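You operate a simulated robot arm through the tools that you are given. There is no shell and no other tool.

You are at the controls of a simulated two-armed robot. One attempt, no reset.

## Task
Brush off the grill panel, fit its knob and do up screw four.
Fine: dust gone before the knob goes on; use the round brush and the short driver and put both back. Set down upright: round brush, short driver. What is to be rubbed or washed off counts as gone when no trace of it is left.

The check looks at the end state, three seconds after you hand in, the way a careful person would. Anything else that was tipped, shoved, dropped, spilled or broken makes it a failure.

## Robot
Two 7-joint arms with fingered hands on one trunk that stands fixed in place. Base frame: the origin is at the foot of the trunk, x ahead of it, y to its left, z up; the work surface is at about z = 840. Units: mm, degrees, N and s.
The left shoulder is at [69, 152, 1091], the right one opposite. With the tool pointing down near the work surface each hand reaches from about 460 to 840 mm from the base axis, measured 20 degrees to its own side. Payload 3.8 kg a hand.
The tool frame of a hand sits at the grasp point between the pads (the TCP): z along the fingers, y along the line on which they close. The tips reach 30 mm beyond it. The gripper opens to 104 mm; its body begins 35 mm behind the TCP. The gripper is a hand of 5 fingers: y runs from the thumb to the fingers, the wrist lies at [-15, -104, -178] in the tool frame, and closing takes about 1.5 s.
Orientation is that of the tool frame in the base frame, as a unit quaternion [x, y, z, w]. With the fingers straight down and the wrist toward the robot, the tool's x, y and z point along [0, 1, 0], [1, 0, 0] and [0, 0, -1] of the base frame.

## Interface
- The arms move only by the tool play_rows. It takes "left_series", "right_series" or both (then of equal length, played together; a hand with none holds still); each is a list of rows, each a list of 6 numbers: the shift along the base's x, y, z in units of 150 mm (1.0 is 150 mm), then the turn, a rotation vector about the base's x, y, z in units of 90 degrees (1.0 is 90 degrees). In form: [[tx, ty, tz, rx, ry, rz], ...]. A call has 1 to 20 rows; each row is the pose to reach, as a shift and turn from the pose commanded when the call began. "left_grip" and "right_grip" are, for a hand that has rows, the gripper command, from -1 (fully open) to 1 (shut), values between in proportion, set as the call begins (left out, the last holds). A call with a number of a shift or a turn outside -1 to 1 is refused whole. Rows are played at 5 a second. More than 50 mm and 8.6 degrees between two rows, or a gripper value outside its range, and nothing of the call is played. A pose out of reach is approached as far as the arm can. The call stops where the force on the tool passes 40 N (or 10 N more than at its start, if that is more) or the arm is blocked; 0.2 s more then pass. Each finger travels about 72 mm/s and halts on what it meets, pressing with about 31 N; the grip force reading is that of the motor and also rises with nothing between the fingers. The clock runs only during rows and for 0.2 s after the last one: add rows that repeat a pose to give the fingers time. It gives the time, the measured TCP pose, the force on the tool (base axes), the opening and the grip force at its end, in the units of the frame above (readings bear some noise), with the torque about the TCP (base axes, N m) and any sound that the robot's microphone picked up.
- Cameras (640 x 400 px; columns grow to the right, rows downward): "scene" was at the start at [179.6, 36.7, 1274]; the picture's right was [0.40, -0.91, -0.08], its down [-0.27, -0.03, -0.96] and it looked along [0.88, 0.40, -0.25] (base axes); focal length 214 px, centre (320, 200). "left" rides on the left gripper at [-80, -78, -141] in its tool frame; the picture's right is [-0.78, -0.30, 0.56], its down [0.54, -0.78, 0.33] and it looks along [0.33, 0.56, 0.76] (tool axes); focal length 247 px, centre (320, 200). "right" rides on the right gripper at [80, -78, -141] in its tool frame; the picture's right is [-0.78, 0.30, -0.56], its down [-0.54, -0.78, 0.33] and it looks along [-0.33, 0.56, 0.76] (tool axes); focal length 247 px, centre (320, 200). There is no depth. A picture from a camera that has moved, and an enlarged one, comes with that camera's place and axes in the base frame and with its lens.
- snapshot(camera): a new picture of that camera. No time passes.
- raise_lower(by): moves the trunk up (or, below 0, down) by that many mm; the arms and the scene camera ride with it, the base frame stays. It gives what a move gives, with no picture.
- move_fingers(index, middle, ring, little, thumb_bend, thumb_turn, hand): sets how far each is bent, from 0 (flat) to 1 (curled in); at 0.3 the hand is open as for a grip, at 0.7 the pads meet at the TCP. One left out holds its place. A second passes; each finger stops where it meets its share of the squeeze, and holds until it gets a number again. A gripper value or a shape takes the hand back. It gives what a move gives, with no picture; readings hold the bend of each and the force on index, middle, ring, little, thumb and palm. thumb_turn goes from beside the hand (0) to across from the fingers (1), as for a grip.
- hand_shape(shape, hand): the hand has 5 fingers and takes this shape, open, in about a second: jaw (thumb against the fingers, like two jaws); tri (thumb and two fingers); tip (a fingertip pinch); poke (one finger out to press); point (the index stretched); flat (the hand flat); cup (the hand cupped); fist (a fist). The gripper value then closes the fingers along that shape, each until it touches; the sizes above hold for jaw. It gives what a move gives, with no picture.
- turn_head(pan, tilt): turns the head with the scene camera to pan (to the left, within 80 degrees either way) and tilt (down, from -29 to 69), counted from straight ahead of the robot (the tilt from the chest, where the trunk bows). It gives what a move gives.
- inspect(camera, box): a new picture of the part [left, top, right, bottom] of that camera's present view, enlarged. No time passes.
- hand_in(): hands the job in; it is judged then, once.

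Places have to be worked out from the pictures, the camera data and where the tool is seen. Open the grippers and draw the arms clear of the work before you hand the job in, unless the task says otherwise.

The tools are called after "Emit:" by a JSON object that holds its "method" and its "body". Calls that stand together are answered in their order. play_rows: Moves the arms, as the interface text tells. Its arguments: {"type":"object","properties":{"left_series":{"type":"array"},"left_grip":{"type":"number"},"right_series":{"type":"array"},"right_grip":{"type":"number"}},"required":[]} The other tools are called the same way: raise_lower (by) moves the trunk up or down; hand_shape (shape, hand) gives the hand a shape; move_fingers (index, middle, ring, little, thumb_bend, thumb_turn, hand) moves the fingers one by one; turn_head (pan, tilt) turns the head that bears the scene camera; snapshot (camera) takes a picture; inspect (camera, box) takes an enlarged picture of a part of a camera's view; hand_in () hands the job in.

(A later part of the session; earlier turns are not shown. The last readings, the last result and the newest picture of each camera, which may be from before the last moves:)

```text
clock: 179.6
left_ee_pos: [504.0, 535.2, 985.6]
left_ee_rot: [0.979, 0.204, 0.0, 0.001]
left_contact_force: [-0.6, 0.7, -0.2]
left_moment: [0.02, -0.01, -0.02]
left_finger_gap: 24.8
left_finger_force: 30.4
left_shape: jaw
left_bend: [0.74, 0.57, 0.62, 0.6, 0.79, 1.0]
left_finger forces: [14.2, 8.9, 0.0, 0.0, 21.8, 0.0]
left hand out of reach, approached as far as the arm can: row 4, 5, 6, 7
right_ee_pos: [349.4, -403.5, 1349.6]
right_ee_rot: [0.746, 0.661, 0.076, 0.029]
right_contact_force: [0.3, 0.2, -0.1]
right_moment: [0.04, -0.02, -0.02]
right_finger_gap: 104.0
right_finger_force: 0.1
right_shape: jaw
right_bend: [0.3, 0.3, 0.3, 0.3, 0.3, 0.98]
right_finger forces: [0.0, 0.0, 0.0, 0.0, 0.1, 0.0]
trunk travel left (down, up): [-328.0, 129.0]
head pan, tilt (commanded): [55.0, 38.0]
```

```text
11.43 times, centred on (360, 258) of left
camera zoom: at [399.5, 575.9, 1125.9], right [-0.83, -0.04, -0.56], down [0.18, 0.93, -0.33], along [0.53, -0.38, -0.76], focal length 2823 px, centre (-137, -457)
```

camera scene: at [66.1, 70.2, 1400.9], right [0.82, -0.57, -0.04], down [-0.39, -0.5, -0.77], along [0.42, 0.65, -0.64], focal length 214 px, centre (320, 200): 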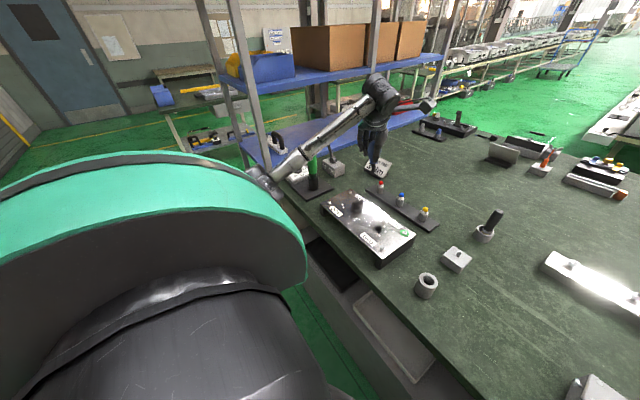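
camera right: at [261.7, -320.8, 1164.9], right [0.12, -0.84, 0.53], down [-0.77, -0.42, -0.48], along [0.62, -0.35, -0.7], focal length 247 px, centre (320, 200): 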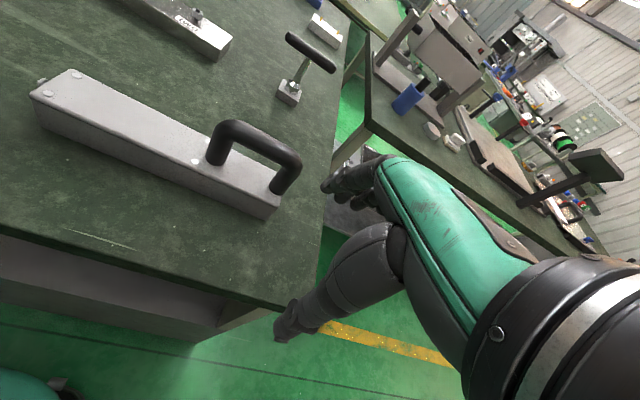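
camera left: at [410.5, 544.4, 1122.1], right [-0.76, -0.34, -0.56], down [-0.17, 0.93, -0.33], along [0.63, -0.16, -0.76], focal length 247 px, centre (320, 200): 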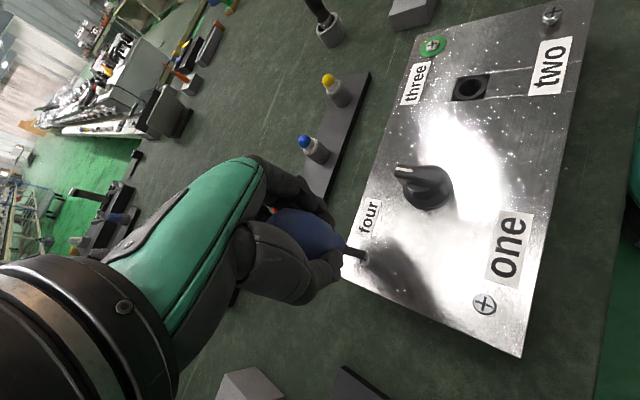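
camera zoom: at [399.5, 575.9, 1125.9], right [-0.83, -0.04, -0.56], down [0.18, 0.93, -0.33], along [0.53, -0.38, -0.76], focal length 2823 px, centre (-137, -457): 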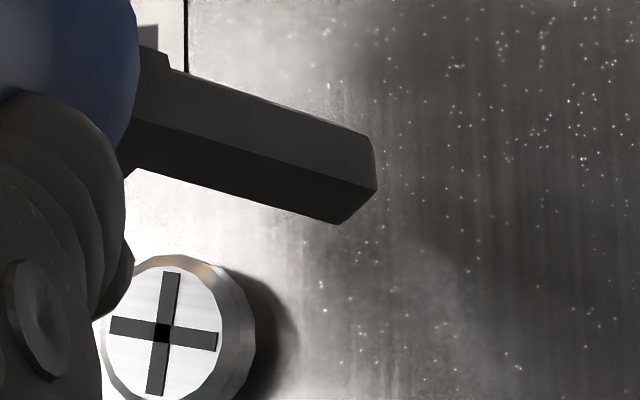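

That was beyond reach and the hand drifted off beside the screw (no contact). I lift, and lower the trunk for more room at this spot.

Emit:
{"method": "play_rows", "body": {"left_series": [[0, 0, 0.2, 0, 0, 0], [0, 0, 0.45, 0, 0, 0], [0, 0, 0.7, 0, 0, 0], [0, 0, 0.95, 0, 0, 0]]}}

Emit:
{"method": "raise_lower", "body": {"by": -110}}

Emit:
{"method": "snapshot", "body": {"camera": "scene"}}

```text
clock: 180.6
left_ee_pos: [502.5, 536.3, 1129.1]
left_ee_rot: [0.979, 0.204, 0.001, 0.0]
left_contact_force: [-0.4, 0.9, -1.5]
left_moment: [-0.01, 0.0, 0.0]
left_finger_gap: 24.9
left_finger_force: 31.0
left_shape: jaw
left_bend: [0.74, 0.57, 0.62, 0.6, 0.79, 1.0]
left_finger forces: [14.0, 8.8, 0.1, 0.1, 21.5, 0.0]
right_ee_pos: [347.7, -404.1, 1350.2]
right_ee_rot: [0.745, 0.661, 0.078, 0.03]
right_contact_force: [0.3, -1.1, 0.5]
right_moment: [0.03, 0.01, 0.03]
right_finger_gap: 103.8
right_finger_force: 0.1
right_shape: jaw
right_bend: [0.3, 0.3, 0.3, 0.3, 0.3, 0.98]
right_finger forces: [0.0, 0.1, 0.0, 0.0, 0.1, 0.0]
trunk travel left (down, up): [-328.0, 129.0]
head pan, tilt (commanded): [55.0, 38.0]
```

```text
clock: 182.0
left_ee_pos: [504.0, 535.0, 1018.7]
left_ee_rot: [0.979, 0.204, 0.001, 0.0]
left_contact_force: [0.9, -0.3, -1.1]
left_moment: [0.01, 0.01, 0.03]
left_finger_gap: 24.6
left_finger_force: 31.0
left_shape: jaw
left_bend: [0.74, 0.57, 0.62, 0.6, 0.79, 1.0]
left_finger forces: [14.1, 8.8, 0.0, 0.0, 21.4, 0.0]
right_ee_pos: [348.4, -402.1, 1240.6]
right_ee_rot: [0.746, 0.661, 0.077, 0.03]
right_contact_force: [-0.2, 0.0, -0.4]
right_moment: [-0.01, -0.03, -0.01]
right_finger_gap: 104.1
right_finger_force: 0.0
right_shape: jaw
right_bend: [0.3, 0.3, 0.3, 0.3, 0.3, 0.98]
right_finger forces: [0.0, 0.0, 0.0, 0.0, 0.0, 0.0]
trunk travel left (down, up): [-218.0, 239.0]
head pan, tilt (commanded): [55.0, 38.0]
```

```text
taken
camera scene: at [110.7, 70.2, 1279.1], right [0.81, -0.57, -0.12], down [-0.47, -0.5, -0.73], along [0.35, 0.65, -0.68], focal length 214 px, centre (320, 200)
```

scene: 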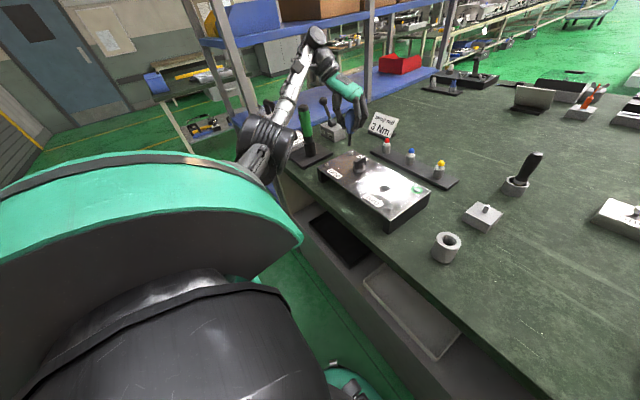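

Emit:
{"method": "play_rows", "body": {"left_series": [[0.01, 0.008, 0.02, 0, 0, 0.083], [0.02, 0.016, 0.04, 0, 0, 0.166], [0.03, 0.025, 0.06, 0, 0, 0.25], [0.04, 0.033, 0.08, 0, 0, 0.333], [0.05, 0.041, 0.08, 0, 0, 0.416], [0.06, 0.05, 0.08, 0, 0, 0.5], [0.07, 0.058, 0.08, 0, 0, 0.583], [0.073, 0.067, 0.08, 0, 0, 0.667]]}}

Emit:
{"method": "play_rows", "body": {"left_series": [[0, 0, 0, 0, 0, 0.083], [0, 0, 0, 0, 0, 0.166], [0, 0, 0, 0, 0, 0.25], [0, 0, 0, 0, 0, 0.333], [0, 0, 0, 0, 0, 0.416], [0, 0, 0, 0, 0, 0.5], [0, 0, 0, 0, 0, 0.583], [0, 0, 0, 0, 0, 0.62], [0, 0, 0, 0, 0, 0.62]]}}

Emit:
{"method": "snapshot", "body": {"camera": "left"}}

Emit:
{"method": "inspect", "body": {"camera": "scene", "box": [325, 100, 385, 180]}}

```text
clock: 183.8
left_ee_pos: [516.0, 545.7, 1030.7]
left_ee_rot: [0.745, 0.667, 0.0, 0.0]
left_contact_force: [0.4, 0.2, -1.0]
left_moment: [0.02, 0.05, 0.0]
left_finger_gap: 24.6
left_finger_force: 31.0
left_shape: jaw
left_bend: [0.74, 0.57, 0.62, 0.6, 0.79, 1.0]
left_finger forces: [13.9, 8.7, 0.0, 0.0, 21.5, 0.1]
right_ee_pos: [349.1, -403.0, 1238.9]
right_ee_rot: [0.746, 0.661, 0.076, 0.029]
right_contact_force: [-0.6, -0.2, -0.5]
right_moment: [0.0, 0.0, -0.01]
right_finger_gap: 104.1
right_finger_force: 0.1
right_shape: jaw
right_bend: [0.3, 0.3, 0.3, 0.3, 0.3, 0.98]
right_finger forces: [0.0, 0.0, 0.0, 0.0, 0.0, 0.0]
trunk travel left (down, up): [-218.0, 239.0]
head pan, tilt (commanded): [55.0, 38.0]
```

```text
clock: 185.8
left_ee_pos: [515.2, 545.0, 1030.7]
left_ee_rot: [0.346, 0.938, 0.0, 0.0]
left_contact_force: [-0.1, 0.7, -1.2]
left_moment: [-0.05, 0.02, -0.02]
left_finger_gap: 24.8
left_finger_force: 31.1
left_shape: jaw
left_bend: [0.74, 0.57, 0.62, 0.6, 0.79, 1.0]
left_finger forces: [13.9, 8.7, 0.1, 0.0, 21.3, 0.1]
right_ee_pos: [348.6, -404.0, 1238.3]
right_ee_rot: [0.746, 0.661, 0.076, 0.028]
right_contact_force: [0.9, 0.4, 0.1]
right_moment: [-0.02, 0.03, 0.01]
right_finger_gap: 104.1
right_finger_force: 0.1
right_shape: jaw
right_bend: [0.3, 0.3, 0.3, 0.3, 0.3, 0.98]
right_finger forces: [0.0, 0.0, 0.1, 0.1, 0.0, 0.0]
trunk travel left (down, up): [-218.0, 239.0]
head pan, tilt (commanded): [55.0, 38.0]
```

```text
taken
camera left: at [525.3, 436.0, 1171.3], right [0.4, -0.73, -0.56], down [-0.91, -0.24, -0.33], along [0.11, 0.64, -0.76], focal length 247 px, centre (320, 200)
```

left: 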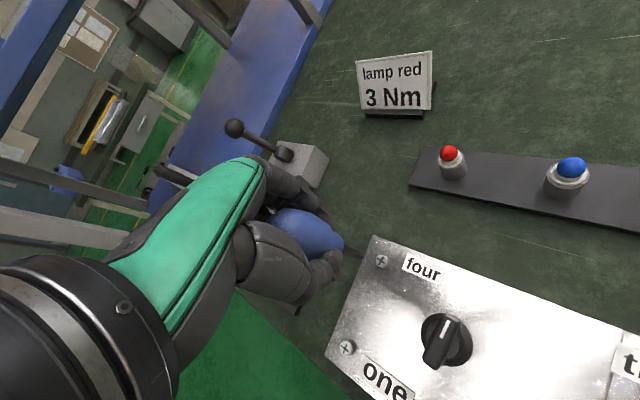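

```text
5.00 times, centred on (355, 140) of scene
camera zoom: at [111.1, 70.3, 1279.1], right [0.81, -0.57, -0.12], down [-0.47, -0.5, -0.73], along [0.35, 0.65, -0.68], focal length 1072 px, centre (145, 500)
```

zoom: 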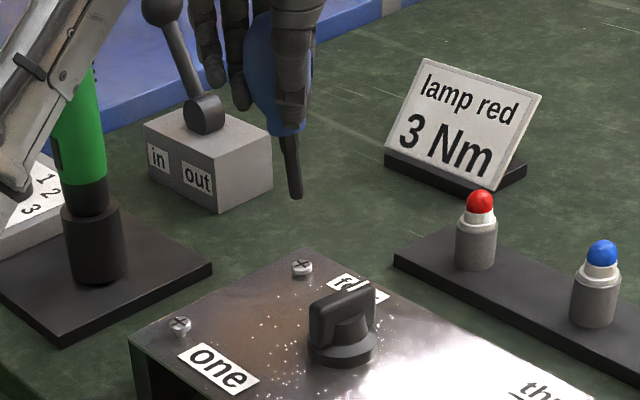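

At this yaw the driver can be seen leaning in the grip (tip toward −y by roughly 10°). I tilt the hand by +9° about x to bring the blade upright and check.

Emit:
{"method": "play_rows", "body": {"left_series": [[0, 0, 0, 0.05, 0, 0], [0, 0, 0, 0.1, 0, 0], [0, 0, 0, 0.1, 0, 0]]}}

Emit:
{"method": "inspect", "body": {"camera": "scene", "box": [335, 110, 375, 160]}}

Emit:
{"method": "inspect", "body": {"camera": "left", "box": [320, 225, 420, 300]}}

```text
clock: 186.6
left_ee_pos: [515.2, 545.3, 1030.4]
left_ee_rot: [0.346, 0.935, 0.074, -0.028]
left_contact_force: [-0.6, 0.1, -1.1]
left_moment: [-0.02, -0.01, 0.0]
left_finger_gap: 24.7
left_finger_force: 31.0
left_shape: jaw
left_bend: [0.74, 0.57, 0.62, 0.6, 0.79, 1.0]
left_finger forces: [13.8, 8.5, 0.1, 0.0, 21.4, 0.0]
right_ee_pos: [349.1, -403.0, 1239.7]
right_ee_rot: [0.746, 0.661, 0.076, 0.029]
right_contact_force: [0.7, -0.3, 0.2]
right_moment: [0.0, -0.06, 0.02]
right_finger_gap: 104.0
right_finger_force: 0.1
right_shape: jaw
right_bend: [0.3, 0.3, 0.3, 0.3, 0.3, 0.98]
right_finger forces: [0.0, 0.0, 0.0, 0.0, 0.0, 0.1]
trunk travel left (down, up): [-218.0, 239.0]
head pan, tilt (commanded): [55.0, 38.0]
```

```text
8.00 times, centred on (355, 135) of scene
camera zoom: at [111.2, 70.3, 1279.1], right [0.81, -0.57, -0.12], down [-0.47, -0.5, -0.73], along [0.35, 0.65, -0.68], focal length 1716 px, centre (40, 720)
```

zoom: 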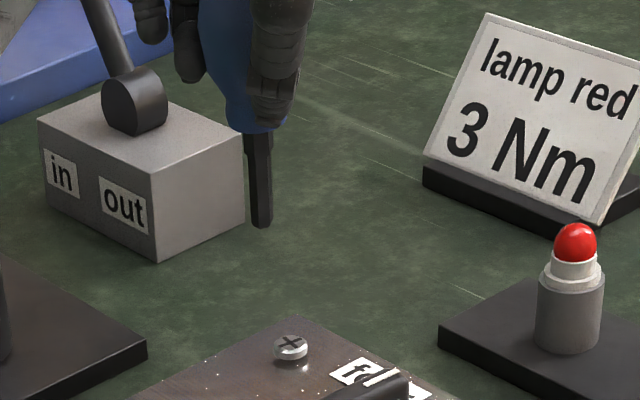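

```text
5.33 times, centred on (370, 262) of left
camera zoom: at [525.3, 415.2, 1151.8], right [0.4, -0.63, -0.67], down [-0.91, -0.19, -0.37], along [0.11, 0.75, -0.65], focal length 1317 px, centre (53, -133)
```

zoom: 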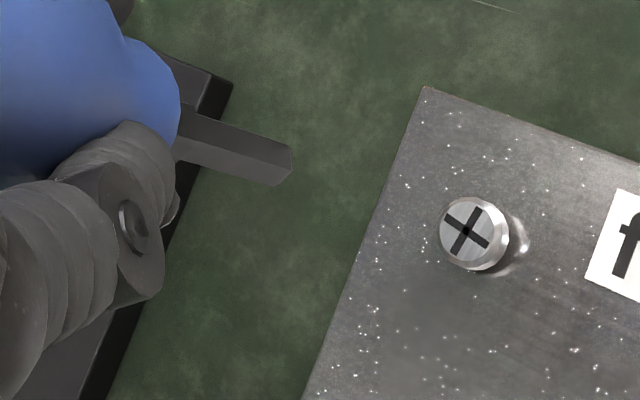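

The blade is upright now. By triangulation the tip is at (−2.7,+12.3,+50) mm from the screw. I move accordingly to about 6 mm above the head.

Emit:
{"method": "play_rows", "body": {"left_series": [[0.018, -0.082, -0.08, 0, 0, 0], [0.018, -0.082, -0.19, 0, 0, 0], [0.018, -0.082, -0.29, 0, 0, 0], [0.018, -0.082, -0.29, 0, 0, 0]]}}

Emit:
{"method": "inspect", "body": {"camera": "scene", "box": [340, 140, 370, 170]}}

Emit:
{"method": "inspect", "body": {"camera": "left", "box": [340, 240, 380, 275]}}

```text
clock: 187.6
left_ee_pos: [517.4, 534.6, 987.1]
left_ee_rot: [0.346, 0.935, 0.074, -0.028]
left_contact_force: [-0.4, -0.2, -1.0]
left_moment: [0.01, 0.01, 0.02]
left_finger_gap: 24.8
left_finger_force: 30.7
left_shape: jaw
left_bend: [0.74, 0.57, 0.62, 0.6, 0.79, 1.0]
left_finger forces: [13.7, 8.6, 0.1, 0.1, 21.4, 0.1]
right_ee_pos: [348.9, -402.8, 1239.2]
right_ee_rot: [0.746, 0.661, 0.076, 0.029]
right_contact_force: [0.0, -0.2, -0.1]
right_moment: [0.03, 0.01, 0.02]
right_finger_gap: 103.8
right_finger_force: 0.0
right_shape: jaw
right_bend: [0.3, 0.3, 0.3, 0.3, 0.3, 0.98]
right_finger forces: [0.0, 0.0, 0.0, 0.1, 0.1, 0.0]
trunk travel left (down, up): [-218.0, 239.0]
head pan, tilt (commanded): [55.0, 38.0]
```

```text
13.33 times, centred on (355, 155) of scene
camera zoom: at [111.1, 70.1, 1279.1], right [0.81, -0.57, -0.12], down [-0.47, -0.5, -0.73], along [0.35, 0.65, -0.68], focal length 2860 px, centre (-147, 800)
```

zoom: 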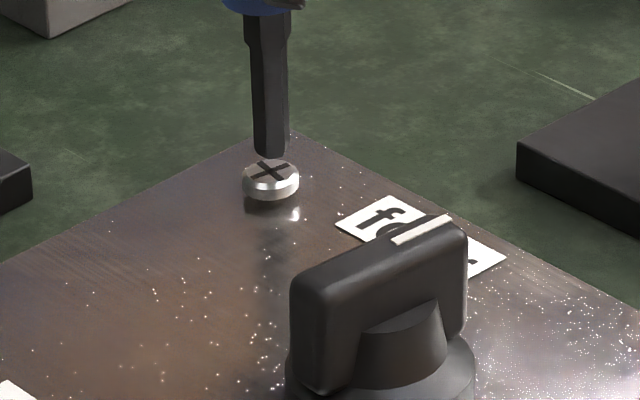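

```text
11.43 times, centred on (360, 258) of left
camera zoom: at [528.0, 402.8, 1108.0], right [0.4, -0.63, -0.67], down [-0.91, -0.19, -0.37], along [0.11, 0.75, -0.65], focal length 2823 px, centre (-137, -457)
```

zoom: 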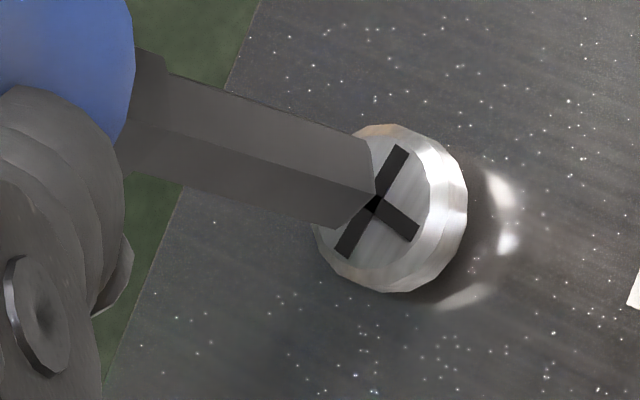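

Within a millimetre. I correct by (−0.6,−0.4) and lower to contact.

Emit:
{"method": "play_rows", "body": {"left_series": [[-0.004, -0.003, -0.015, 0, 0, 0], [-0.004, -0.003, -0.03, 0, 0, 0], [-0.004, -0.003, -0.037, 0, 0, 0], [-0.004, -0.003, -0.037, 0, 0, 0]]}}

Emit:
{"method": "inspect", "body": {"camera": "scene", "box": [340, 140, 370, 170]}}

Emit:
{"method": "inspect", "body": {"camera": "left", "box": [340, 240, 380, 275]}}

```text
clock: 188.6
left_ee_pos: [516.6, 532.2, 981.1]
left_ee_rot: [0.347, 0.935, 0.074, -0.029]
left_contact_force: [0.5, -0.4, 0.0]
left_moment: [0.01, -0.01, 0.02]
left_finger_gap: 25.0
left_finger_force: 30.9
left_shape: jaw
left_bend: [0.74, 0.57, 0.62, 0.6, 0.79, 1.0]
left_finger forces: [13.6, 8.6, 0.1, 0.0, 21.4, 0.0]
right_ee_pos: [348.2, -401.6, 1240.4]
right_ee_rot: [0.746, 0.661, 0.077, 0.029]
right_contact_force: [0.2, 0.6, 0.7]
right_moment: [-0.01, 0.01, 0.0]
right_finger_gap: 103.9
right_finger_force: 0.1
right_shape: jaw
right_bend: [0.3, 0.3, 0.3, 0.3, 0.3, 0.98]
right_finger forces: [0.0, 0.0, 0.0, 0.1, 0.0, 0.0]
trunk travel left (down, up): [-218.0, 239.0]
head pan, tilt (commanded): [55.0, 38.0]
```

```text
13.33 times, centred on (355, 155) of scene
camera zoom: at [111.2, 70.2, 1279.1], right [0.81, -0.57, -0.12], down [-0.47, -0.5, -0.73], along [0.35, 0.65, -0.68], focal length 2860 px, centre (-147, 800)
```

zoom: 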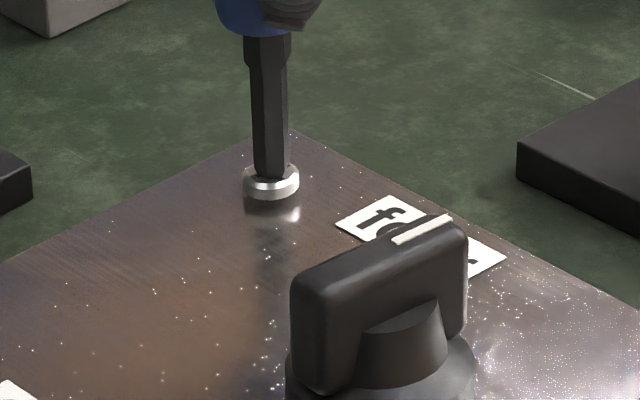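

```text
11.43 times, centred on (360, 258) of left
camera zoom: at [527.2, 402.2, 1103.1], right [0.4, -0.63, -0.67], down [-0.91, -0.19, -0.37], along [0.11, 0.75, -0.65], focal length 2823 px, centre (-137, -457)
```

zoom: 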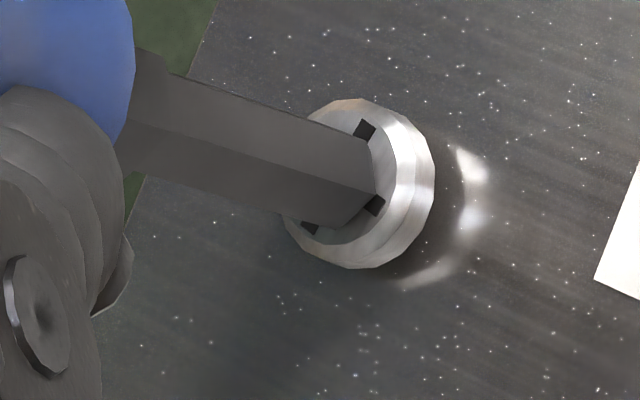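

Centred on the cross. Now a clockwise stroke of 85° about the driver's own axis with light pressure.

Emit:
{"method": "play_rows", "body": {"left_series": [[0, 0, -0.008, 0, 0, 0], [-0.011, 0.004, -0.01, 0, 0, -0.0944], [-0.0213, 0.0096, -0.011, 0, 0, -0.189], [-0.0307, 0.0166, -0.012, 0, 0, -0.283], [-0.0389, 0.0249, -0.014, 0, 0, -0.378], [-0.0457, 0.0344, -0.015, 0, 0, -0.472], [-0.0511, 0.0448, -0.016, 0, 0, -0.567], [-0.055, 0.0559, -0.017, 0, 0, -0.661], [-0.0571, 0.0673, -0.018, 0, 0, -0.755], [-0.0575, 0.079, -0.019, 0, 0, -0.85], [-0.0562, 0.0907, -0.02, 0, 0, -0.944], [-0.0562, 0.0907, -0.02, 0, 0, -0.944]]}}

Emit:
{"method": "inspect", "body": {"camera": "scene", "box": [340, 140, 370, 170]}}

Emit:
{"method": "inspect", "body": {"camera": "left", "box": [340, 240, 380, 275]}}

```text
clock: 191.2
left_ee_pos: [508.5, 545.6, 977.9]
left_ee_rot: [0.887, 0.455, 0.072, 0.03]
left_contact_force: [-0.4, -0.5, -0.4]
left_moment: [-0.01, 0.01, 0.0]
left_finger_gap: 24.7
left_finger_force: 31.2
left_shape: jaw
left_bend: [0.74, 0.57, 0.62, 0.6, 0.79, 1.0]
left_finger forces: [13.6, 8.5, 0.0, 0.0, 21.1, 0.0]
right_ee_pos: [348.8, -402.3, 1238.6]
right_ee_rot: [0.746, 0.661, 0.077, 0.029]
right_contact_force: [-1.2, 0.6, -0.4]
right_moment: [0.02, -0.04, 0.0]
right_finger_gap: 104.0
right_finger_force: 0.0
right_shape: jaw
right_bend: [0.3, 0.3, 0.3, 0.3, 0.3, 0.98]
right_finger forces: [0.0, 0.0, 0.0, 0.0, 0.0, 0.1]
trunk travel left (down, up): [-218.0, 239.0]
head pan, tilt (commanded): [55.0, 38.0]
```

```text
13.33 times, centred on (355, 155) of scene
camera zoom: at [110.9, 70.1, 1279.1], right [0.81, -0.57, -0.12], down [-0.47, -0.5, -0.73], along [0.35, 0.65, -0.68], focal length 2860 px, centre (-147, 800)
```

zoom: 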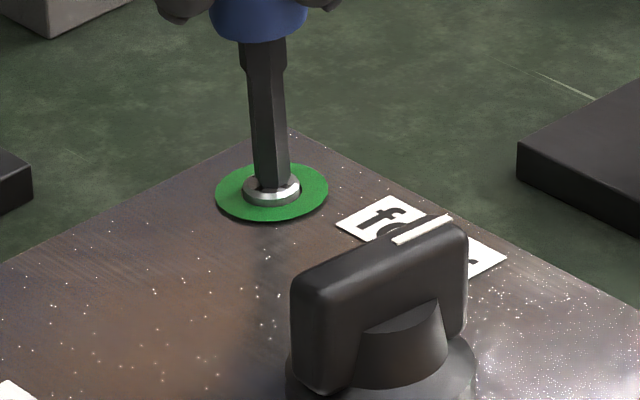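

```text
11.43 times, centred on (360, 258) of left
camera zoom: at [377.9, 526.0, 1099.8], right [-0.6, -0.45, -0.66], down [-0.26, 0.89, -0.37], along [0.76, -0.04, -0.65], focal length 2823 px, centre (-137, -457)
```

zoom: 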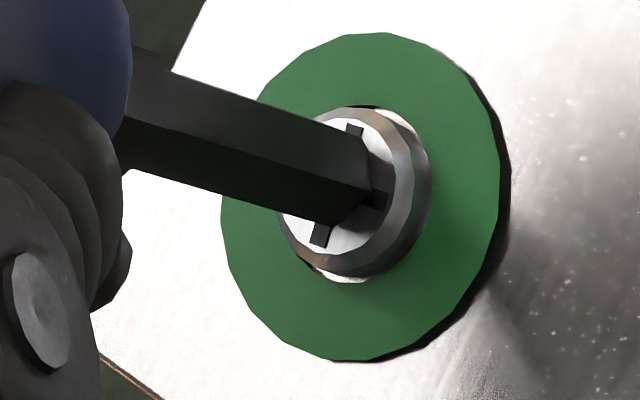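

A green disc has appeared under screw four, just like on screw three: it is done up and seated. I lift the driver straight off.

Emit:
{"method": "play_rows", "body": {"left_series": [[0, 0, 0.1, 0, 0, 0], [0, 0, 0.3, 0, 0, 0], [0, 0, 0.55, 0, 0, 0], [0, 0, 0.8, 0, 0, 0]]}}

Emit:
{"method": "inspect", "body": {"camera": "scene", "box": [320, 120, 420, 220]}}

Emit:
{"method": "snapshot", "body": {"camera": "left"}}

```text
clock: 192.2
left_ee_pos: [509.9, 544.9, 1099.7]
left_ee_rot: [0.887, 0.456, 0.072, 0.03]
left_contact_force: [0.5, -0.6, -0.8]
left_moment: [-0.01, -0.01, -0.02]
left_finger_gap: 24.7
left_finger_force: 30.9
left_shape: jaw
left_bend: [0.74, 0.57, 0.62, 0.6, 0.79, 1.0]
left_finger forces: [13.7, 8.7, 0.0, 0.0, 21.2, 0.0]
right_ee_pos: [348.7, -404.1, 1239.9]
right_ee_rot: [0.746, 0.661, 0.076, 0.028]
right_contact_force: [0.4, 0.0, 0.2]
right_moment: [0.02, -0.01, -0.02]
right_finger_gap: 104.1
right_finger_force: 0.0
right_shape: jaw
right_bend: [0.3, 0.3, 0.3, 0.3, 0.3, 0.98]
right_finger forces: [0.1, 0.1, 0.1, 0.0, 0.0, 0.0]
trunk travel left (down, up): [-218.0, 239.0]
head pan, tilt (commanded): [55.0, 38.0]
```

```text
4.00 times, centred on (370, 170) of scene
camera zoom: at [111.0, 69.6, 1279.2], right [0.81, -0.57, -0.12], down [-0.47, -0.5, -0.73], along [0.35, 0.65, -0.68], focal length 858 px, centre (120, 320)
```

zoom: 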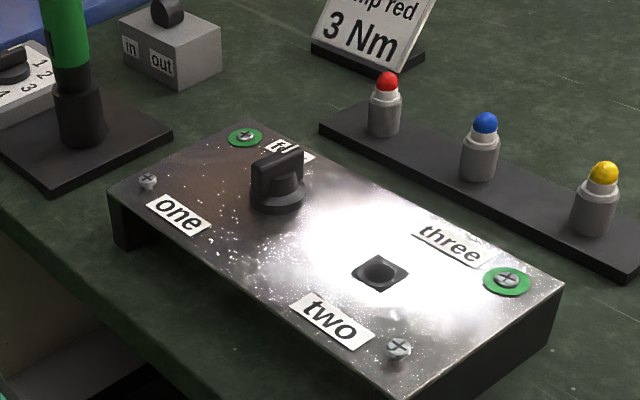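

```text
taken
camera left: at [378.6, 524.9, 1220.9], right [-0.6, -0.45, -0.66], down [-0.27, 0.89, -0.37], along [0.76, -0.04, -0.65], focal length 247 px, centre (320, 200)
```

left: 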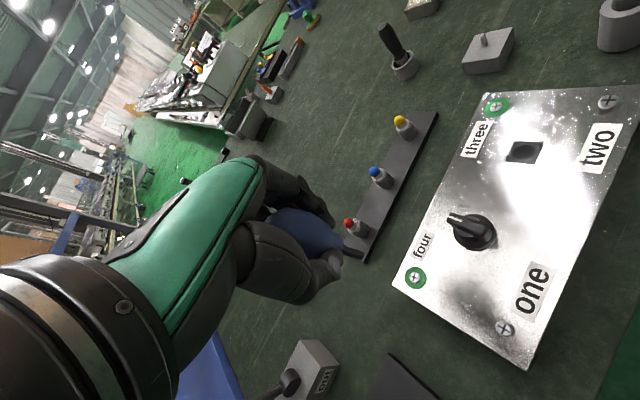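

Screws three and four now look alike. I raise the trunk by 110 mm (to keep the elbow clear of the knob) and then carry the driver back toward its cup.

Emit:
{"method": "raise_lower", "body": {"by": 110}}

Emit:
{"method": "play_rows", "body": {"left_series": [[-0.04, -0.25, -0.06, 0, 0, -0.075], [-0.08, -0.5, -0.12, 0, 0, -0.15], [-0.12, -0.75, -0.18, 0, 0, -0.225], [-0.17, -1.0, -0.25, 0, 0, -0.3]]}}

Emit:
{"method": "snapshot", "body": {"camera": "scene"}}

```text
clock: 193.6
left_ee_pos: [507.9, 546.5, 1208.0]
left_ee_rot: [0.887, 0.455, 0.072, 0.03]
left_contact_force: [0.3, 0.6, -1.1]
left_moment: [0.0, 0.03, 0.02]
left_finger_gap: 24.7
left_finger_force: 31.1
left_shape: jaw
left_bend: [0.74, 0.57, 0.62, 0.6, 0.79, 1.0]
left_finger forces: [13.6, 8.7, 0.0, 0.0, 21.1, 0.0]
right_ee_pos: [348.8, -403.4, 1349.8]
right_ee_rot: [0.746, 0.661, 0.076, 0.029]
right_contact_force: [1.3, 0.5, -1.0]
right_moment: [0.02, 0.01, 0.01]
right_finger_gap: 103.9
right_finger_force: 0.0
right_shape: jaw
right_bend: [0.3, 0.3, 0.3, 0.3, 0.3, 0.98]
right_finger forces: [0.1, 0.1, 0.1, 0.0, 0.0, 0.0]
trunk travel left (down, up): [-328.0, 129.0]
head pan, tilt (commanded): [55.0, 38.0]
```

```text
clock: 194.6
left_ee_pos: [482.1, 394.8, 1171.2]
left_ee_rot: [0.969, 0.235, 0.064, 0.046]
left_contact_force: [0.6, 0.9, 0.2]
left_moment: [0.01, 0.03, 0.03]
left_finger_gap: 24.3
left_finger_force: 30.4
left_shape: jaw
left_bend: [0.74, 0.57, 0.62, 0.6, 0.79, 1.0]
left_finger forces: [13.6, 8.7, 0.0, 0.0, 21.1, 0.0]
right_ee_pos: [348.0, -403.4, 1350.1]
right_ee_rot: [0.745, 0.662, 0.078, 0.029]
right_contact_force: [0.2, -0.1, 0.7]
right_moment: [0.0, -0.03, 0.03]
right_finger_gap: 104.2
right_finger_force: 0.0
right_shape: jaw
right_bend: [0.3, 0.3, 0.3, 0.3, 0.3, 0.98]
right_finger forces: [0.0, 0.1, 0.1, 0.0, 0.0, 0.0]
trunk travel left (down, up): [-328.0, 129.0]
head pan, tilt (commanded): [55.0, 38.0]
```

```text
taken
camera scene: at [66.3, 69.4, 1400.9], right [0.82, -0.57, -0.04], down [-0.39, -0.5, -0.77], along [0.42, 0.65, -0.64], focal length 214 px, centre (320, 200)
```

scene: 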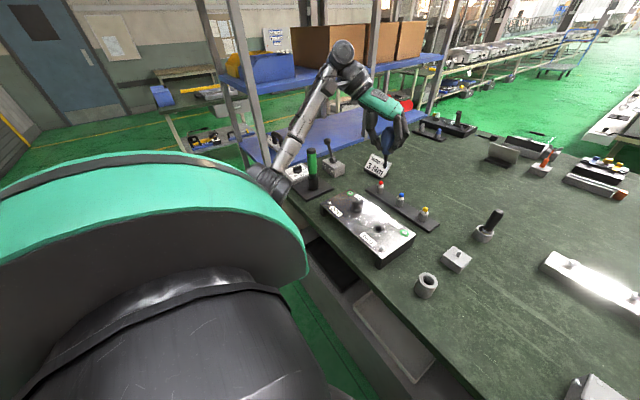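

Emit:
{"method": "play_rows", "body": {"left_series": [[-0.04, -0.25, -0.06, 0, 0, -0.075], [-0.08, -0.5, -0.12, 0, 0, -0.15], [-0.12, -0.75, -0.18, 0, 0, -0.225], [-0.16, -1.0, -0.25, 0, 0, -0.3]]}}

Emit:
{"method": "snapshot", "body": {"camera": "scene"}}

Emit:
{"method": "snapshot", "body": {"camera": "left"}}

```text
clock: 195.6
left_ee_pos: [458.3, 245.6, 1132.7]
left_ee_rot: [0.997, 0.003, 0.051, 0.059]
left_contact_force: [0.7, -0.2, -1.0]
left_moment: [0.02, 0.01, 0.0]
left_finger_gap: 24.5
left_finger_force: 30.9
left_shape: jaw
left_bend: [0.74, 0.57, 0.62, 0.6, 0.79, 1.0]
left_finger forces: [13.6, 8.8, 0.0, 0.0, 21.0, 0.1]
right_ee_pos: [349.5, -402.7, 1349.0]
right_ee_rot: [0.746, 0.661, 0.077, 0.028]
right_contact_force: [0.1, 0.4, 0.5]
right_moment: [0.03, 0.03, -0.01]
right_finger_gap: 103.9
right_finger_force: 0.0
right_shape: jaw
right_bend: [0.3, 0.3, 0.3, 0.3, 0.3, 0.98]
right_finger forces: [0.0, 0.0, 0.0, 0.0, 0.1, 0.0]
trunk travel left (down, up): [-328.0, 129.0]
head pan, tilt (commanded): [55.0, 38.0]
```

```text
taken
camera scene: at [66.8, 69.1, 1400.9], right [0.82, -0.57, -0.04], down [-0.39, -0.5, -0.77], along [0.42, 0.65, -0.64], focal length 214 px, centre (320, 200)
```

scene: 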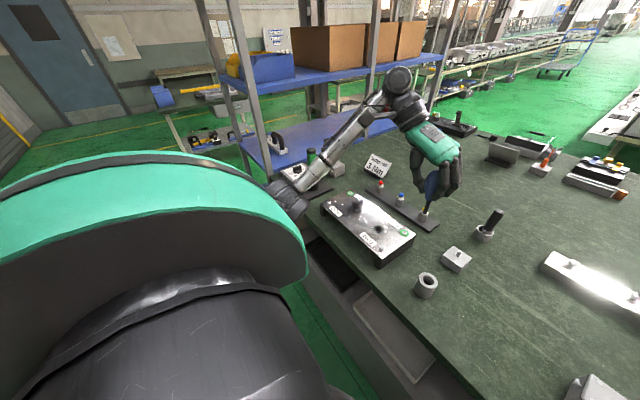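

```text
taken
camera left: at [364.8, 339.0, 1254.9], right [-0.71, 0.22, -0.66], down [0.57, 0.74, -0.37], along [0.41, -0.64, -0.65], focal length 247 px, centre (320, 200)
```

left: 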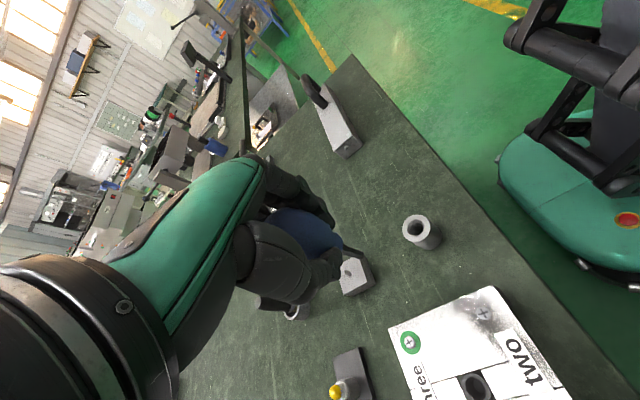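

Emit:
{"method": "play_rows", "body": {"left_series": [[-0.05, -0.17, -0.1, 0, 0, 0], [-0.1, -0.34, -0.25, 0, 0, 0], [-0.16, -0.51, -0.4, 0, 0, 0], [-0.16, -0.51, -0.6, 0, 0, 0], [-0.16, -0.51, -0.75, 0, 0, 0], [-0.16, -0.51, -0.75, 0, 0, 0]]}}

Emit:
{"method": "snapshot", "body": {"camera": "left"}}

Emit:
{"method": "inspect", "body": {"camera": "scene", "box": [395, 190, 475, 310]}}

Emit:
{"method": "inspect", "body": {"camera": "left", "box": [330, 220, 430, 300]}}

```text
clock: 197.0
left_ee_pos: [433.8, 169.3, 1021.3]
left_ee_rot: [0.997, 0.004, 0.052, 0.06]
left_contact_force: [0.1, 0.0, -0.7]
left_moment: [0.01, 0.01, 0.0]
left_finger_gap: 24.2
left_finger_force: 30.9
left_shape: jaw
left_bend: [0.74, 0.57, 0.62, 0.6, 0.79, 1.0]
left_finger forces: [13.5, 8.7, 0.0, 0.1, 20.8, 0.0]
right_ee_pos: [350.0, -404.1, 1349.5]
right_ee_rot: [0.746, 0.661, 0.077, 0.029]
right_contact_force: [-0.4, 0.0, 0.1]
right_moment: [0.01, -0.01, 0.0]
right_finger_gap: 104.1
right_finger_force: 0.0
right_shape: jaw
right_bend: [0.3, 0.3, 0.3, 0.3, 0.3, 0.98]
right_finger forces: [0.0, 0.1, 0.1, 0.0, 0.0, 0.0]
trunk travel left (down, up): [-328.0, 129.0]
head pan, tilt (commanded): [55.0, 38.0]
```

```text
taken
camera left: at [340.3, 263.3, 1142.6], right [-0.71, 0.22, -0.67], down [0.57, 0.74, -0.37], along [0.41, -0.64, -0.65], focal length 247 px, centre (320, 200)
```

left: 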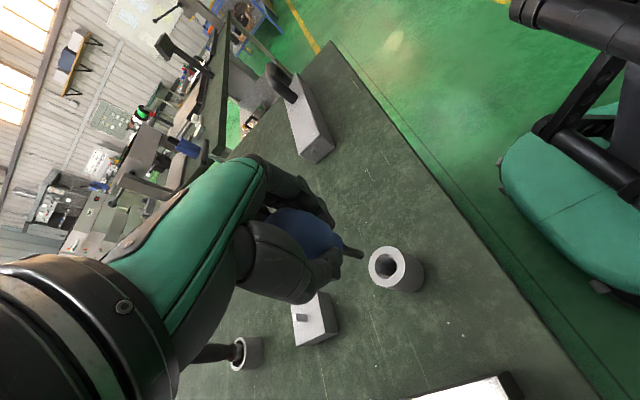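

```text
3.33 times, centred on (435, 250) of scene
camera zoom: at [66.2, 69.8, 1400.9], right [0.82, -0.57, -0.04], down [-0.39, -0.5, -0.77], along [0.42, 0.65, -0.64], focal length 715 px, centre (-63, 33)
```

zoom: 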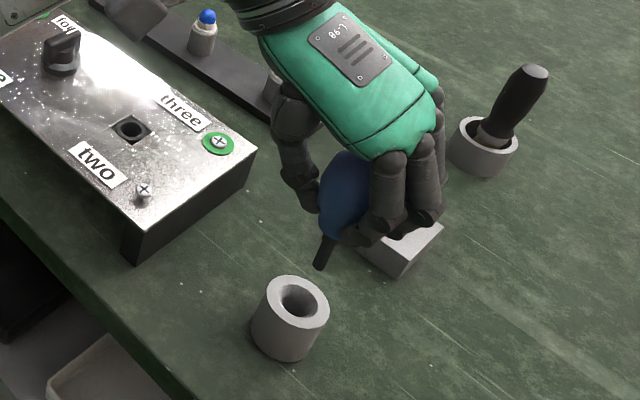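

```text
5.00 times, centred on (380, 260) of left
camera zoom: at [340.3, 263.3, 1142.6], right [-0.71, 0.22, -0.67], down [0.57, 0.74, -0.37], along [0.41, -0.64, -0.65], focal length 1235 px, centre (20, -100)
```

zoom: 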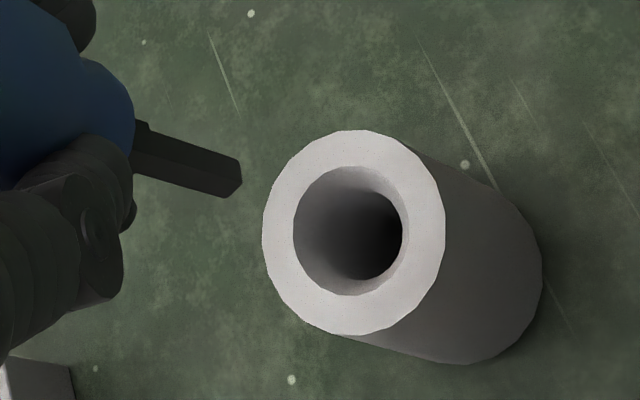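

Emit:
{"method": "inspect", "body": {"camera": "scene", "box": [430, 230, 465, 280]}}

Emit:
{"method": "inspect", "body": {"camera": "left", "box": [340, 235, 390, 280]}}

```text
8.00 times, centred on (448, 255) of scene
camera zoom: at [66.2, 69.8, 1400.9], right [0.82, -0.57, -0.04], down [-0.39, -0.5, -0.77], along [0.42, 0.65, -0.64], focal length 1716 px, centre (-700, -240)
```

zoom: 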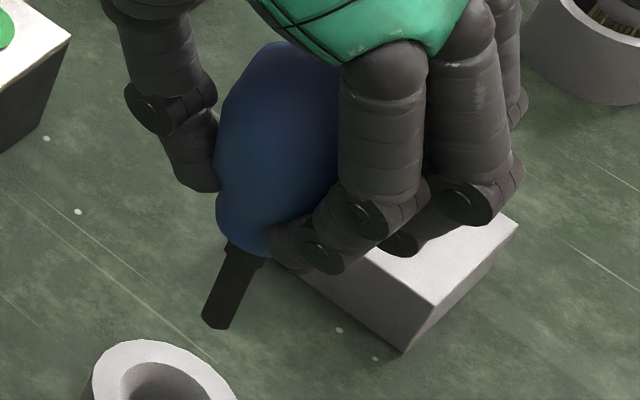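

```text
8.89 times, centred on (365, 258) of left
camera zoom: at [340.3, 263.3, 1142.6], right [-0.71, 0.22, -0.67], down [0.57, 0.74, -0.37], along [0.41, -0.64, -0.65], focal length 2195 px, centre (-80, -311)
```

zoom: 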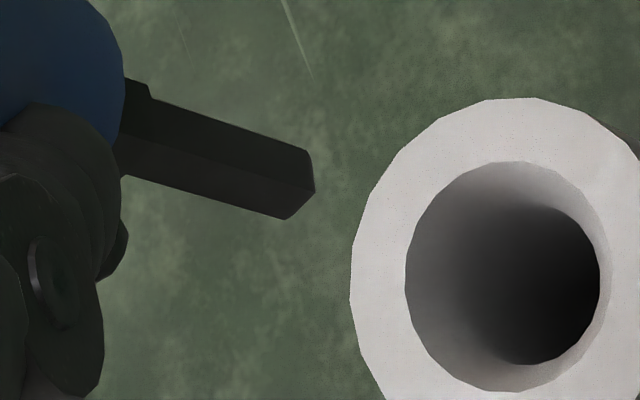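

The driver leans about 5° (tip toward −y). I level it by a small hand turn and keep the tip over the cup.

Emit:
{"method": "play_rows", "body": {"left_series": [[0.012, -0.022, -0.03, 0.026, 0.01, 0], [0.023, -0.043, -0.1, 0.0515, 0.021, 0], [0.023, -0.043, -0.18, 0.0515, 0.021, 0], [0.023, -0.043, -0.18, 0.0515, 0.021, 0]]}}

Emit:
{"method": "inspect", "body": {"camera": "scene", "box": [415, 230, 465, 300]}}

Emit:
{"method": "inspect", "body": {"camera": "left", "box": [330, 220, 420, 290]}}

```text
clock: 198.0
left_ee_pos: [437.4, 163.6, 994.0]
left_ee_rot: [0.999, 0.002, 0.035, 0.019]
left_contact_force: [0.0, -0.5, -1.3]
left_moment: [0.05, 0.04, 0.01]
left_finger_gap: 24.5
left_finger_force: 31.2
left_shape: jaw
left_bend: [0.74, 0.57, 0.62, 0.6, 0.79, 1.0]
left_finger forces: [13.4, 8.6, 0.1, 0.1, 20.8, 0.0]
right_ee_pos: [350.1, -403.1, 1349.4]
right_ee_rot: [0.746, 0.661, 0.077, 0.029]
right_contact_force: [-0.5, -0.6, -0.2]
right_moment: [0.01, 0.02, 0.0]
right_finger_gap: 104.2
right_finger_force: 0.2
right_shape: jaw
right_bend: [0.3, 0.3, 0.3, 0.3, 0.3, 0.98]
right_finger forces: [0.0, 0.0, 0.1, 0.0, 0.0, 0.0]
trunk travel left (down, up): [-328.0, 129.0]
head pan, tilt (commanded): [55.0, 38.0]
```

```text
5.71 times, centred on (440, 265) of scene
camera zoom: at [66.3, 70.1, 1400.9], right [0.82, -0.57, -0.04], down [-0.39, -0.5, -0.77], along [0.42, 0.65, -0.64], focal length 1226 px, centre (-366, -171)
```

zoom: 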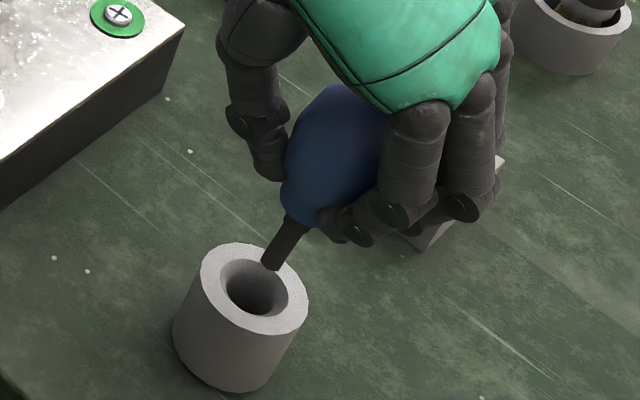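

```text
5.71 times, centred on (375, 255) of left
camera zoom: at [348.3, 246.9, 1125.6], right [-0.74, 0.27, -0.62], down [0.55, 0.77, -0.32], along [0.39, -0.58, -0.71], focal length 1411 px, centre (6, -114)
```

zoom: 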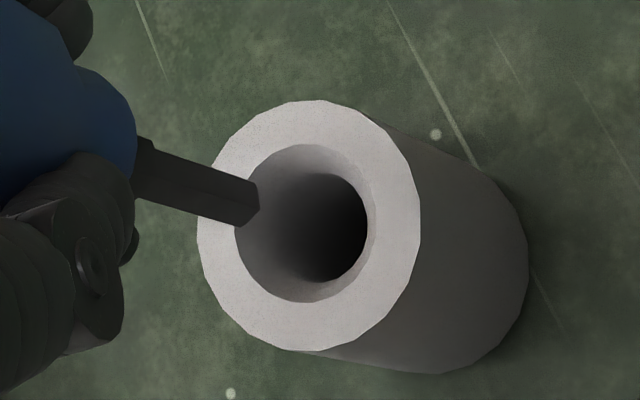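

Upright and over the hole. I shift by (+0.5,+1.5) and lower into the cup.

Emit:
{"method": "play_rows", "body": {"left_series": [[0.003, 0.01, -0.05, 0, 0, 0], [0.003, 0.01, -0.1, 0, 0, 0], [0.003, 0.01, -0.16, 0, 0, 0], [0.003, 0.01, -0.22, 0, 0, 0], [0.003, 0.01, -0.28, 0, 0, 0], [0.003, 0.01, -0.28, 0, 0, 0]]}}

Emit:
{"method": "inspect", "body": {"camera": "scene", "box": [415, 230, 465, 300]}}

Emit:
{"method": "inspect", "body": {"camera": "left", "box": [300, 200, 420, 290]}}

```text
clock: 199.4
left_ee_pos: [438.6, 164.6, 949.9]
left_ee_rot: [0.999, 0.002, 0.036, 0.02]
left_contact_force: [-0.7, -1.2, -0.8]
left_moment: [0.01, 0.0, 0.02]
left_finger_gap: 24.7
left_finger_force: 31.2
left_shape: jaw
left_bend: [0.74, 0.57, 0.62, 0.6, 0.79, 1.0]
left_finger forces: [13.4, 8.7, 0.1, 0.0, 20.9, 0.1]
right_ee_pos: [348.2, -401.6, 1348.7]
right_ee_rot: [0.746, 0.661, 0.077, 0.03]
right_contact_force: [-0.1, 0.0, 0.3]
right_moment: [0.01, 0.02, -0.02]
right_finger_gap: 103.9
right_finger_force: 0.1
right_shape: jaw
right_bend: [0.3, 0.3, 0.3, 0.3, 0.3, 0.98]
right_finger forces: [0.0, 0.0, 0.0, 0.0, 0.0, 0.0]
trunk travel left (down, up): [-328.0, 129.0]
head pan, tilt (commanded): [55.0, 38.0]
```

```text
5.71 times, centred on (440, 265) of scene
camera zoom: at [66.3, 70.0, 1400.9], right [0.82, -0.57, -0.04], down [-0.39, -0.5, -0.77], along [0.42, 0.65, -0.64], focal length 1226 px, centre (-366, -171)
```

zoom: 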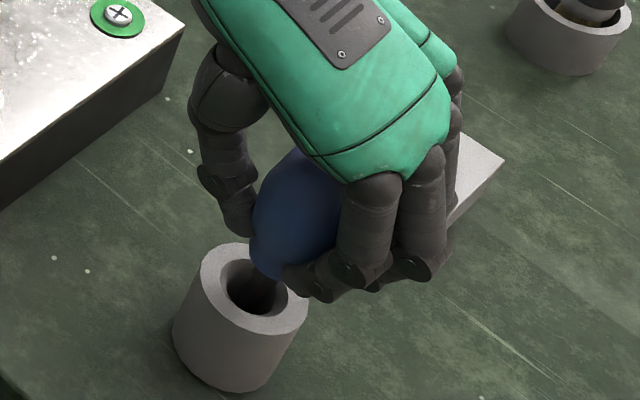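

```text
4.44 times, centred on (360, 245) of left
camera zoom: at [349.1, 248.2, 1083.3], right [-0.74, 0.27, -0.62], down [0.55, 0.77, -0.32], along [0.39, -0.58, -0.71], focal length 1098 px, centre (142, 0)
```

zoom: 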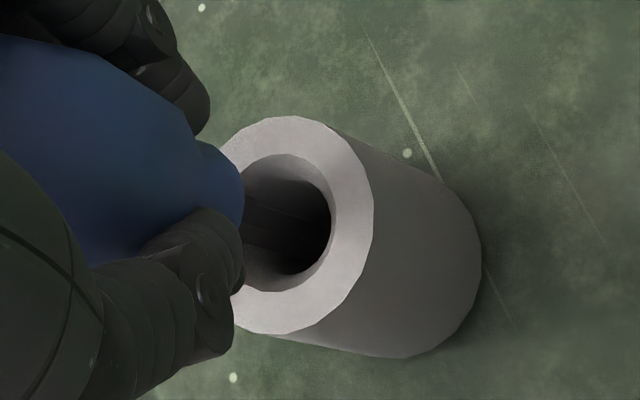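

The blade is inside the hole, no contact. I lower further in small steps.

Emit:
{"method": "play_rows", "body": {"left_series": [[0, 0, -0.02, 0, 0, 0], [0, 0, -0.04, 0, 0, 0], [0, 0, -0.06, 0, 0, 0], [0, 0, -0.075, 0, 0, 0], [0, 0, -0.075, 0, 0, 0]]}}

Emit:
{"method": "inspect", "body": {"camera": "scene", "box": [415, 230, 465, 300]}}

Emit:
{"method": "inspect", "body": {"camera": "left", "box": [300, 200, 420, 290]}}

```text
clock: 200.6
left_ee_pos: [439.5, 165.0, 940.8]
left_ee_rot: [0.999, 0.003, 0.035, 0.02]
left_contact_force: [-0.2, 0.2, -0.8]
left_moment: [-0.01, 0.0, 0.03]
left_finger_gap: 24.3
left_finger_force: 31.3
left_shape: jaw
left_bend: [0.74, 0.57, 0.62, 0.6, 0.79, 1.0]
left_finger forces: [13.4, 8.7, 0.0, 0.0, 20.9, 0.0]
right_ee_pos: [349.1, -402.4, 1349.6]
right_ee_rot: [0.746, 0.661, 0.077, 0.029]
right_contact_force: [-0.2, -0.1, 0.9]
right_moment: [-0.01, 0.03, 0.01]
right_finger_gap: 103.9
right_finger_force: 0.0
right_shape: jaw
right_bend: [0.3, 0.3, 0.3, 0.3, 0.3, 0.98]
right_finger forces: [0.1, 0.0, 0.0, 0.1, 0.1, 0.0]
trunk travel left (down, up): [-328.0, 129.0]
head pan, tilt (commanded): [55.0, 38.0]
```

```text
5.71 times, centred on (440, 265) of scene
camera zoom: at [66.3, 70.0, 1400.9], right [0.82, -0.57, -0.04], down [-0.39, -0.5, -0.77], along [0.42, 0.65, -0.64], focal length 1226 px, centre (-366, -171)
```

zoom: 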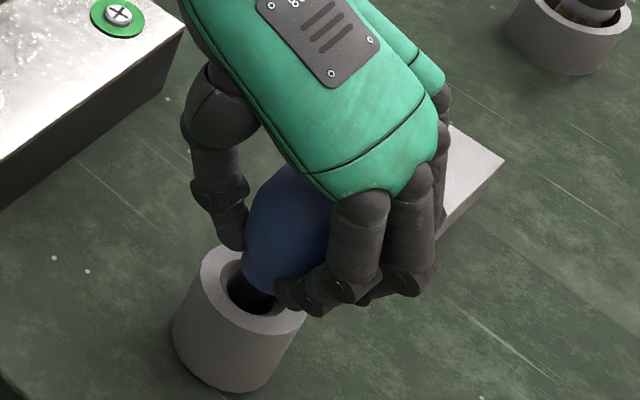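

```text
4.44 times, centred on (360, 245) of left
camera zoom: at [349.2, 248.5, 1072.2], right [-0.74, 0.27, -0.62], down [0.55, 0.77, -0.32], along [0.39, -0.58, -0.71], focal length 1098 px, centre (142, 0)
```

zoom: 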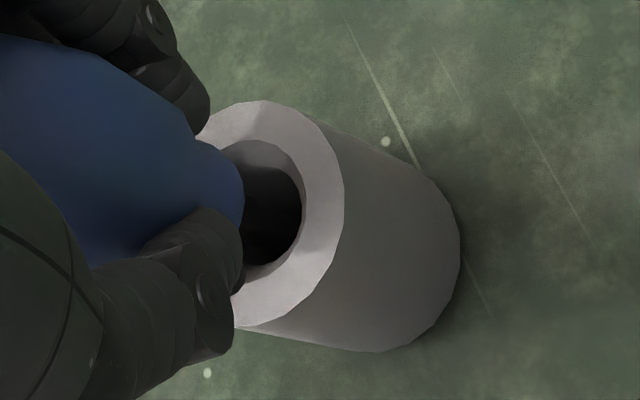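

Emit:
{"method": "play_rows", "body": {"left_series": [[0, 0, -0.015, 0, 0, 0], [0, 0, -0.03, 0, 0, 0], [0, 0, -0.03, 0, 0, 0]]}}

Emit:
{"method": "inspect", "body": {"camera": "scene", "box": [415, 230, 465, 300]}}

```text
clock: 201.4
left_ee_pos: [439.0, 165.1, 936.7]
left_ee_rot: [0.999, 0.003, 0.036, 0.02]
left_contact_force: [0.6, 0.8, -0.4]
left_moment: [-0.04, 0.01, 0.03]
left_finger_gap: 24.5
left_finger_force: 31.3
left_shape: jaw
left_bend: [0.74, 0.57, 0.62, 0.6, 0.79, 1.0]
left_finger forces: [13.4, 8.7, 0.0, 0.0, 20.8, 0.1]
right_ee_pos: [349.4, -402.7, 1349.0]
right_ee_rot: [0.746, 0.661, 0.077, 0.029]
right_contact_force: [0.0, 0.0, 0.1]
right_moment: [0.01, 0.0, -0.01]
right_finger_gap: 104.0
right_finger_force: 0.0
right_shape: jaw
right_bend: [0.3, 0.3, 0.3, 0.3, 0.3, 0.98]
right_finger forces: [0.1, 0.0, 0.0, 0.0, 0.0, 0.0]
trunk travel left (down, up): [-328.0, 129.0]
head pan, tilt (commanded): [55.0, 38.0]
```

```text
5.71 times, centred on (440, 265) of scene
camera zoom: at [66.3, 70.0, 1400.9], right [0.82, -0.57, -0.04], down [-0.39, -0.5, -0.77], along [0.42, 0.65, -0.64], focal length 1226 px, centre (-366, -171)
```

zoom: 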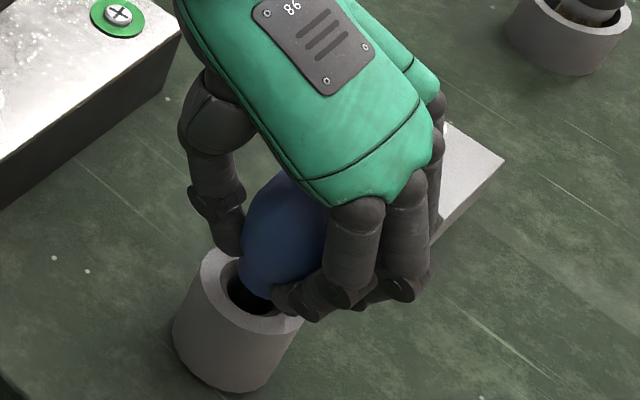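

Emit:
{"method": "play_rows", "body": {"left_series": [[0, 0, -0.01, 0, 0, 0], [0, 0, -0.02, 0, 0, 0], [0, 0, -0.02, 0, 0, 0]]}}

Emit:
{"method": "inspect", "body": {"camera": "left", "box": [300, 200, 420, 290]}}

```text
clock: 202.2
left_ee_pos: [438.9, 165.1, 932.6]
left_ee_rot: [0.999, 0.002, 0.035, 0.019]
left_contact_force: [0.6, 1.4, -0.7]
left_moment: [0.0, 0.02, 0.03]
left_finger_gap: 24.6
left_finger_force: 31.0
left_shape: jaw
left_bend: [0.74, 0.57, 0.62, 0.6, 0.79, 1.0]
left_finger forces: [13.4, 8.8, 0.0, 0.1, 20.8, 0.0]
right_ee_pos: [349.4, -402.6, 1350.0]
right_ee_rot: [0.745, 0.662, 0.077, 0.029]
right_contact_force: [-0.8, -0.2, 0.5]
right_moment: [0.0, 0.0, -0.03]
right_finger_gap: 103.9
right_finger_force: 0.0
right_shape: jaw
right_bend: [0.3, 0.3, 0.3, 0.3, 0.3, 0.98]
right_finger forces: [0.0, 0.0, 0.0, 0.0, 0.1, 0.1]
trunk travel left (down, up): [-328.0, 129.0]
head pan, tilt (commanded): [55.0, 38.0]
```

```text
4.44 times, centred on (360, 245) of left
camera zoom: at [348.9, 248.8, 1064.7], right [-0.74, 0.27, -0.62], down [0.55, 0.77, -0.32], along [0.39, -0.58, -0.71], focal length 1098 px, centre (142, 0)
```

zoom: 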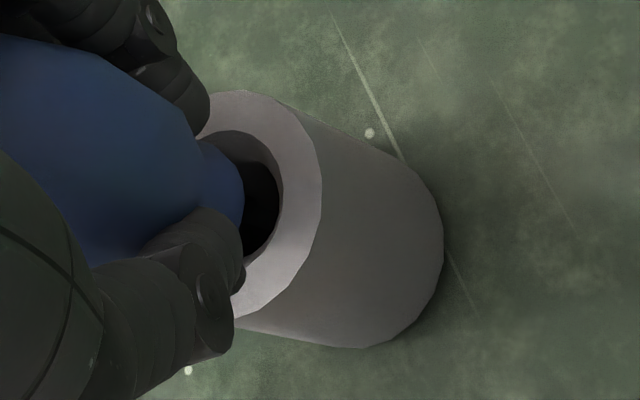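

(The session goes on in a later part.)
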